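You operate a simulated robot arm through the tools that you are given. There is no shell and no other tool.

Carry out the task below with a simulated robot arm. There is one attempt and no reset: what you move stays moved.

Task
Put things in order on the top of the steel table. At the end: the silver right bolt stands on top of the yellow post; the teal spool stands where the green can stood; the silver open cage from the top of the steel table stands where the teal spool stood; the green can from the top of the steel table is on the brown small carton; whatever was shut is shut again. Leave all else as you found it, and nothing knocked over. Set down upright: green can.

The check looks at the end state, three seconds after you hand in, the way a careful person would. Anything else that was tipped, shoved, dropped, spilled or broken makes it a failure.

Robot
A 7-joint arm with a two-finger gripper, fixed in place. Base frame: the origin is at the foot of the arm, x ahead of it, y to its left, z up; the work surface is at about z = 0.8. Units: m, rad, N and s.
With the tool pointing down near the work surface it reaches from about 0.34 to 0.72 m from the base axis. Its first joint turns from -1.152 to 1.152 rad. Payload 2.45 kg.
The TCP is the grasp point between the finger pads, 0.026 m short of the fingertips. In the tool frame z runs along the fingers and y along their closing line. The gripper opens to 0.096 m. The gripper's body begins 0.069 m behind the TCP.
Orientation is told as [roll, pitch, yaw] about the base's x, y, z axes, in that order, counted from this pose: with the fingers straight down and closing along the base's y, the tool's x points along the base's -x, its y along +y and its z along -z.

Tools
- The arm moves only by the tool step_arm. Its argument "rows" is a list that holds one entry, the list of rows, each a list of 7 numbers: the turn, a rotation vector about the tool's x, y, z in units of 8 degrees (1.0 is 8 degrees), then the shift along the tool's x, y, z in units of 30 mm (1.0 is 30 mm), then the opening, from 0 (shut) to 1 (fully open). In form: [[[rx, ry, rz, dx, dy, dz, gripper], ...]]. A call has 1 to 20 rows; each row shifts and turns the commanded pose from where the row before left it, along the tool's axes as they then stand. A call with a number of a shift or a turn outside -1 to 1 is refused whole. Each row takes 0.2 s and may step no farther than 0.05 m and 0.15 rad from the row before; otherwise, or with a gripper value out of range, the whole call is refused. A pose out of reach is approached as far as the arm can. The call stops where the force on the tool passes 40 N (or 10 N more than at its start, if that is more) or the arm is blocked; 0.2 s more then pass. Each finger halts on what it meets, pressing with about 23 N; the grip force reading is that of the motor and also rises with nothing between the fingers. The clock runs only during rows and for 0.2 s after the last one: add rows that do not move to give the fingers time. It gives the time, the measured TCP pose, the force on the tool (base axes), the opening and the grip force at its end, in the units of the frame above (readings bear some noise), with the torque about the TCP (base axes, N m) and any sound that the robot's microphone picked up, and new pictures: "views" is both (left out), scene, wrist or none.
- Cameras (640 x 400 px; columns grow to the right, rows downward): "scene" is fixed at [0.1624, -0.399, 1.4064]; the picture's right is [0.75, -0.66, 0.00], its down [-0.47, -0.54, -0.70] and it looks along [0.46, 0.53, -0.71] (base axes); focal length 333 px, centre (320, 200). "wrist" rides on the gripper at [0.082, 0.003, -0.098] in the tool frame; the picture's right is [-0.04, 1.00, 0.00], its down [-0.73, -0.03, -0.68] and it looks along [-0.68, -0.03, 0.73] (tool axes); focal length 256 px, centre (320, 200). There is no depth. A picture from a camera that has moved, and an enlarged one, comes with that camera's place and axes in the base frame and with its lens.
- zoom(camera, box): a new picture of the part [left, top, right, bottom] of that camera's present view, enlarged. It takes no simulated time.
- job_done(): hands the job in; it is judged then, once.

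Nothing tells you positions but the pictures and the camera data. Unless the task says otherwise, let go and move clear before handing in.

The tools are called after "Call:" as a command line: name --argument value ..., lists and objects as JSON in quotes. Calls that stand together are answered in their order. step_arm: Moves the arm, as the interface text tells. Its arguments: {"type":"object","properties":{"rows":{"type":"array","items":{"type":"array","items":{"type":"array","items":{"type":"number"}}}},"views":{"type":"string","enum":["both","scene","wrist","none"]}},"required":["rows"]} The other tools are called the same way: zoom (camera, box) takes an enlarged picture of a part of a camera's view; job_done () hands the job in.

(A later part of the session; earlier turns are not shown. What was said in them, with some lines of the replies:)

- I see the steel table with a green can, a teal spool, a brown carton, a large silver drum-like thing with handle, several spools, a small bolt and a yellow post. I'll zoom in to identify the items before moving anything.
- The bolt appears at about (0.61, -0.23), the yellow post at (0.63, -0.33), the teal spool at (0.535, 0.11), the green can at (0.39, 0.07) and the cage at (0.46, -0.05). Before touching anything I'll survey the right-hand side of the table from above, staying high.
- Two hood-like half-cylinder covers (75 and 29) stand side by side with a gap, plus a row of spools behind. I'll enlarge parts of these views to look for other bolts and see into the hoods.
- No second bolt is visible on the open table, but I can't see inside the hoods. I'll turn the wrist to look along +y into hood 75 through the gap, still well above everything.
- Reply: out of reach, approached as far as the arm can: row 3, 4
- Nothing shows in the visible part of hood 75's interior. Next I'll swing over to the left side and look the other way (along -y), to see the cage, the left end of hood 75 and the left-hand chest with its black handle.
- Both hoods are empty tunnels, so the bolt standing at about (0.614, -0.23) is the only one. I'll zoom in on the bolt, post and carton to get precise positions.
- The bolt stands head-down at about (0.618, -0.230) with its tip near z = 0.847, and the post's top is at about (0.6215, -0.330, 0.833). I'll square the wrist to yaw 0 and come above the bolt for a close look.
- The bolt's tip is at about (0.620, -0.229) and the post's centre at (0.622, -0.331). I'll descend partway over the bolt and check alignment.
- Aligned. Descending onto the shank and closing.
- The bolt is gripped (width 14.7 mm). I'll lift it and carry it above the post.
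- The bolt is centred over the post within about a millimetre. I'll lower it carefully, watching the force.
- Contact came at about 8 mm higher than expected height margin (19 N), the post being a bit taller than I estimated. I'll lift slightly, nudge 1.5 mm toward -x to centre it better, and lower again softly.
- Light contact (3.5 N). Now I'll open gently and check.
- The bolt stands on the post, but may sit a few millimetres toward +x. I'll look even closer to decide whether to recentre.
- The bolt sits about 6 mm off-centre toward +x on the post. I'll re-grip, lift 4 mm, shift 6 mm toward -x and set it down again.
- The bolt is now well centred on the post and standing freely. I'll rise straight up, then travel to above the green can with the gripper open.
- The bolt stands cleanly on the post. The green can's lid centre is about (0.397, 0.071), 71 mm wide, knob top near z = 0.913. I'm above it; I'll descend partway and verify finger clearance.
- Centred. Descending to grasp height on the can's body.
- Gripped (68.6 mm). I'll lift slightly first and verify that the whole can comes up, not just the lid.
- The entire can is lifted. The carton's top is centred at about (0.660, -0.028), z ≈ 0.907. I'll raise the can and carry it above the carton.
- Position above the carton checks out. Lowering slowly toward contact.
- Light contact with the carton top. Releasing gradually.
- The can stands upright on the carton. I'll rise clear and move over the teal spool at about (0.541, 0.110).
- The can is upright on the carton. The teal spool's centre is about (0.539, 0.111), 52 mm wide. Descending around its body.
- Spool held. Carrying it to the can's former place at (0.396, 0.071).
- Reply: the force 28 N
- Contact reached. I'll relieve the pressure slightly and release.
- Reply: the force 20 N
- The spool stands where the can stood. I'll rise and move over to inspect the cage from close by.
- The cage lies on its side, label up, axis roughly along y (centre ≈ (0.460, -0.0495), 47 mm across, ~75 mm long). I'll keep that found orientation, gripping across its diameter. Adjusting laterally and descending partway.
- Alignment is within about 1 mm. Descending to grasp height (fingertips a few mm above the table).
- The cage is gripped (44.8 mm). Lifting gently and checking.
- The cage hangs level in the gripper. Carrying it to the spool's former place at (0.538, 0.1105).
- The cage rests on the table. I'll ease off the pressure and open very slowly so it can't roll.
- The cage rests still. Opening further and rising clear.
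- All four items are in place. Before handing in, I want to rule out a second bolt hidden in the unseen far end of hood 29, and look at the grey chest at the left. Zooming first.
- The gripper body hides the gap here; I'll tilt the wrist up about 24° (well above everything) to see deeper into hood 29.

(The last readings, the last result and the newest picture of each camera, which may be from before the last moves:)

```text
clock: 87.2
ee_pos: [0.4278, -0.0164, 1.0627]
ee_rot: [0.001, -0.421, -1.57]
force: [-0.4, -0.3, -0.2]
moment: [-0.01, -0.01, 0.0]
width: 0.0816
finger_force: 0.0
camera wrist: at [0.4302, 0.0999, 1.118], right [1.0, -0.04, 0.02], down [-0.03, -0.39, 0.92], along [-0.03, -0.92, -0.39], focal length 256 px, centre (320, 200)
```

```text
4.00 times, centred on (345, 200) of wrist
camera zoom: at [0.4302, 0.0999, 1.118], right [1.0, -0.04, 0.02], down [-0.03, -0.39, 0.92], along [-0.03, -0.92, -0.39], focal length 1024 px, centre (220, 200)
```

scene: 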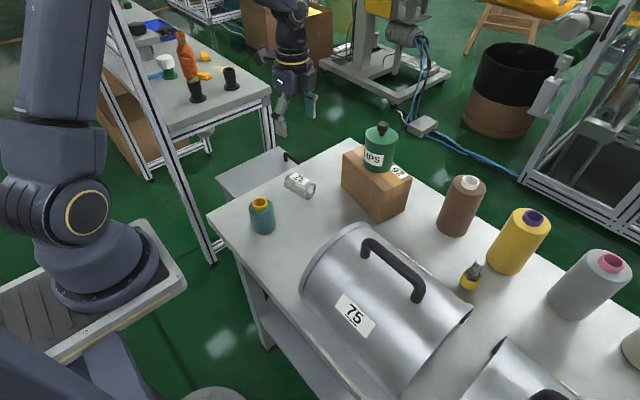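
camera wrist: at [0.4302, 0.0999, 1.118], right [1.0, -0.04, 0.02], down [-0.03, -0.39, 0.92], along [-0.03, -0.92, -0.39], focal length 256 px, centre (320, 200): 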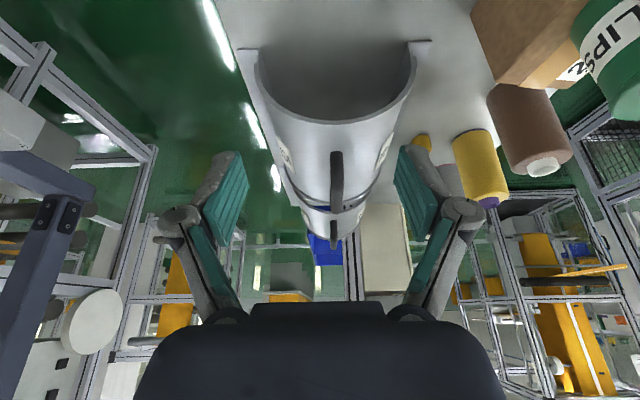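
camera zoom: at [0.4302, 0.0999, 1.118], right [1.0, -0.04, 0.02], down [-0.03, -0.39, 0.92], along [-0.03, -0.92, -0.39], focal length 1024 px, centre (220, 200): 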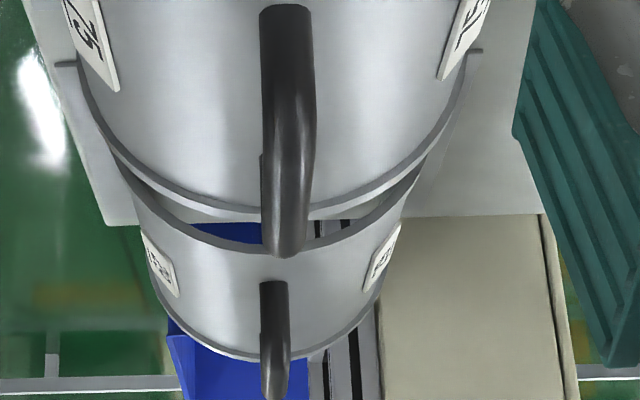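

Sight lines pass straight through hood 29 to the far side – it is empty, so the bolt I moved is the only one. I'll level the wrist, move the arm clear and take a final look.

Call:
step_arm --rows '[[[0, 1, 0, 0, 0, 0, 0.85], [0, 1, 0, 0, 0, 0, 0.85], [0, 1, 0, 0, 0, 0, 0.85], [0, 0, 0, 0, 0, -1, 0.85], [0, 0, 0, 0, 0, -1, 0.85], [0, 0, 0, 0, 0, -0.5, 0.85], [0, 0, 0, 0, 0, 0, 0.85]]]' --views "both"

Call:
zoom --camera "scene" --box '[200, 100, 520, 310]'

```text
clock: 88.8
ee_pos: [0.4275, -0.0175, 1.1396]
ee_rot: [0.002, 0.001, -1.573]
force: [-0.6, 0.0, 0.0]
moment: [0.03, 0.0, 0.0]
width: 0.0816
finger_force: 0.0
camera wrist: at [0.4303, 0.0655, 1.2368], right [1.0, -0.04, 0.0], down [-0.03, -0.73, 0.68], along [-0.03, -0.68, -0.73], focal length 256 px, centre (320, 200)
```

scene: 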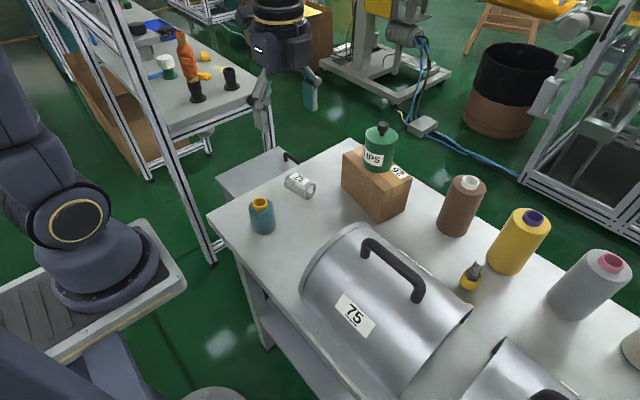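
wrist: 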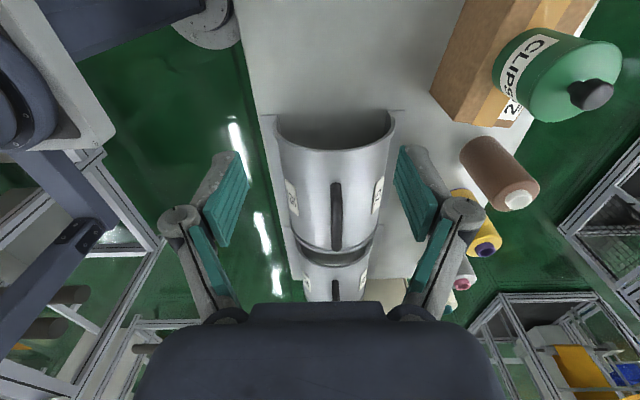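

```text
1.90 times, centred on (360, 205) of scene
camera zoom: at [0.1624, -0.399, 1.4064], right [0.75, -0.66, 0.0], down [-0.47, -0.54, -0.7], along [0.46, 0.53, -0.71], focal length 635 px, centre (244, 190)
```

zoom: 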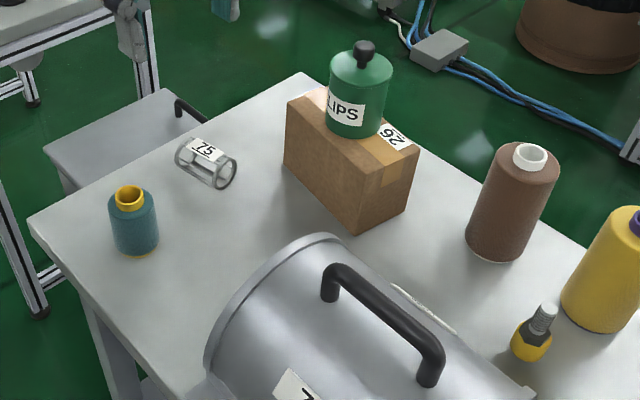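

The final view shows the bolt standing on the yellow post and the teal spool where the can stood. The cage is at the spool's old place, lying on its side with its label up as I found it, and the green can is upright on the carton. Nothing was opened and nothing else was moved, so I'm handing in.

Call:
job_done

```text
The job is handed in.
```

I moved all four items and handed the job in. The tool confirmed only that it was handed in, not whether it passed.

- **Bolt:** it stands head-down on the yellow post, roughly centred. It was the only bolt I could find. Both hoods looked empty through their open ends, though I couldn't see every corner of the second one. I did not open the grey chest beside the table.
- **Green can:** it is upright on top of the brown carton.
- **Teal spool:** it stands where the green can stood.
- **Cage:** it is where the teal spool stood, lying on its side with its label up. That is how I found it. The task asks for only the green can to be set upright, so I kept the cage's orientation. If "stands" was meant to include the cage, this part would not pass.

I opened nothing, so there was nothing to shut again. In the last pictures nothing else on the table had moved or been knocked over, and the arm was clear of everything when I handed in.
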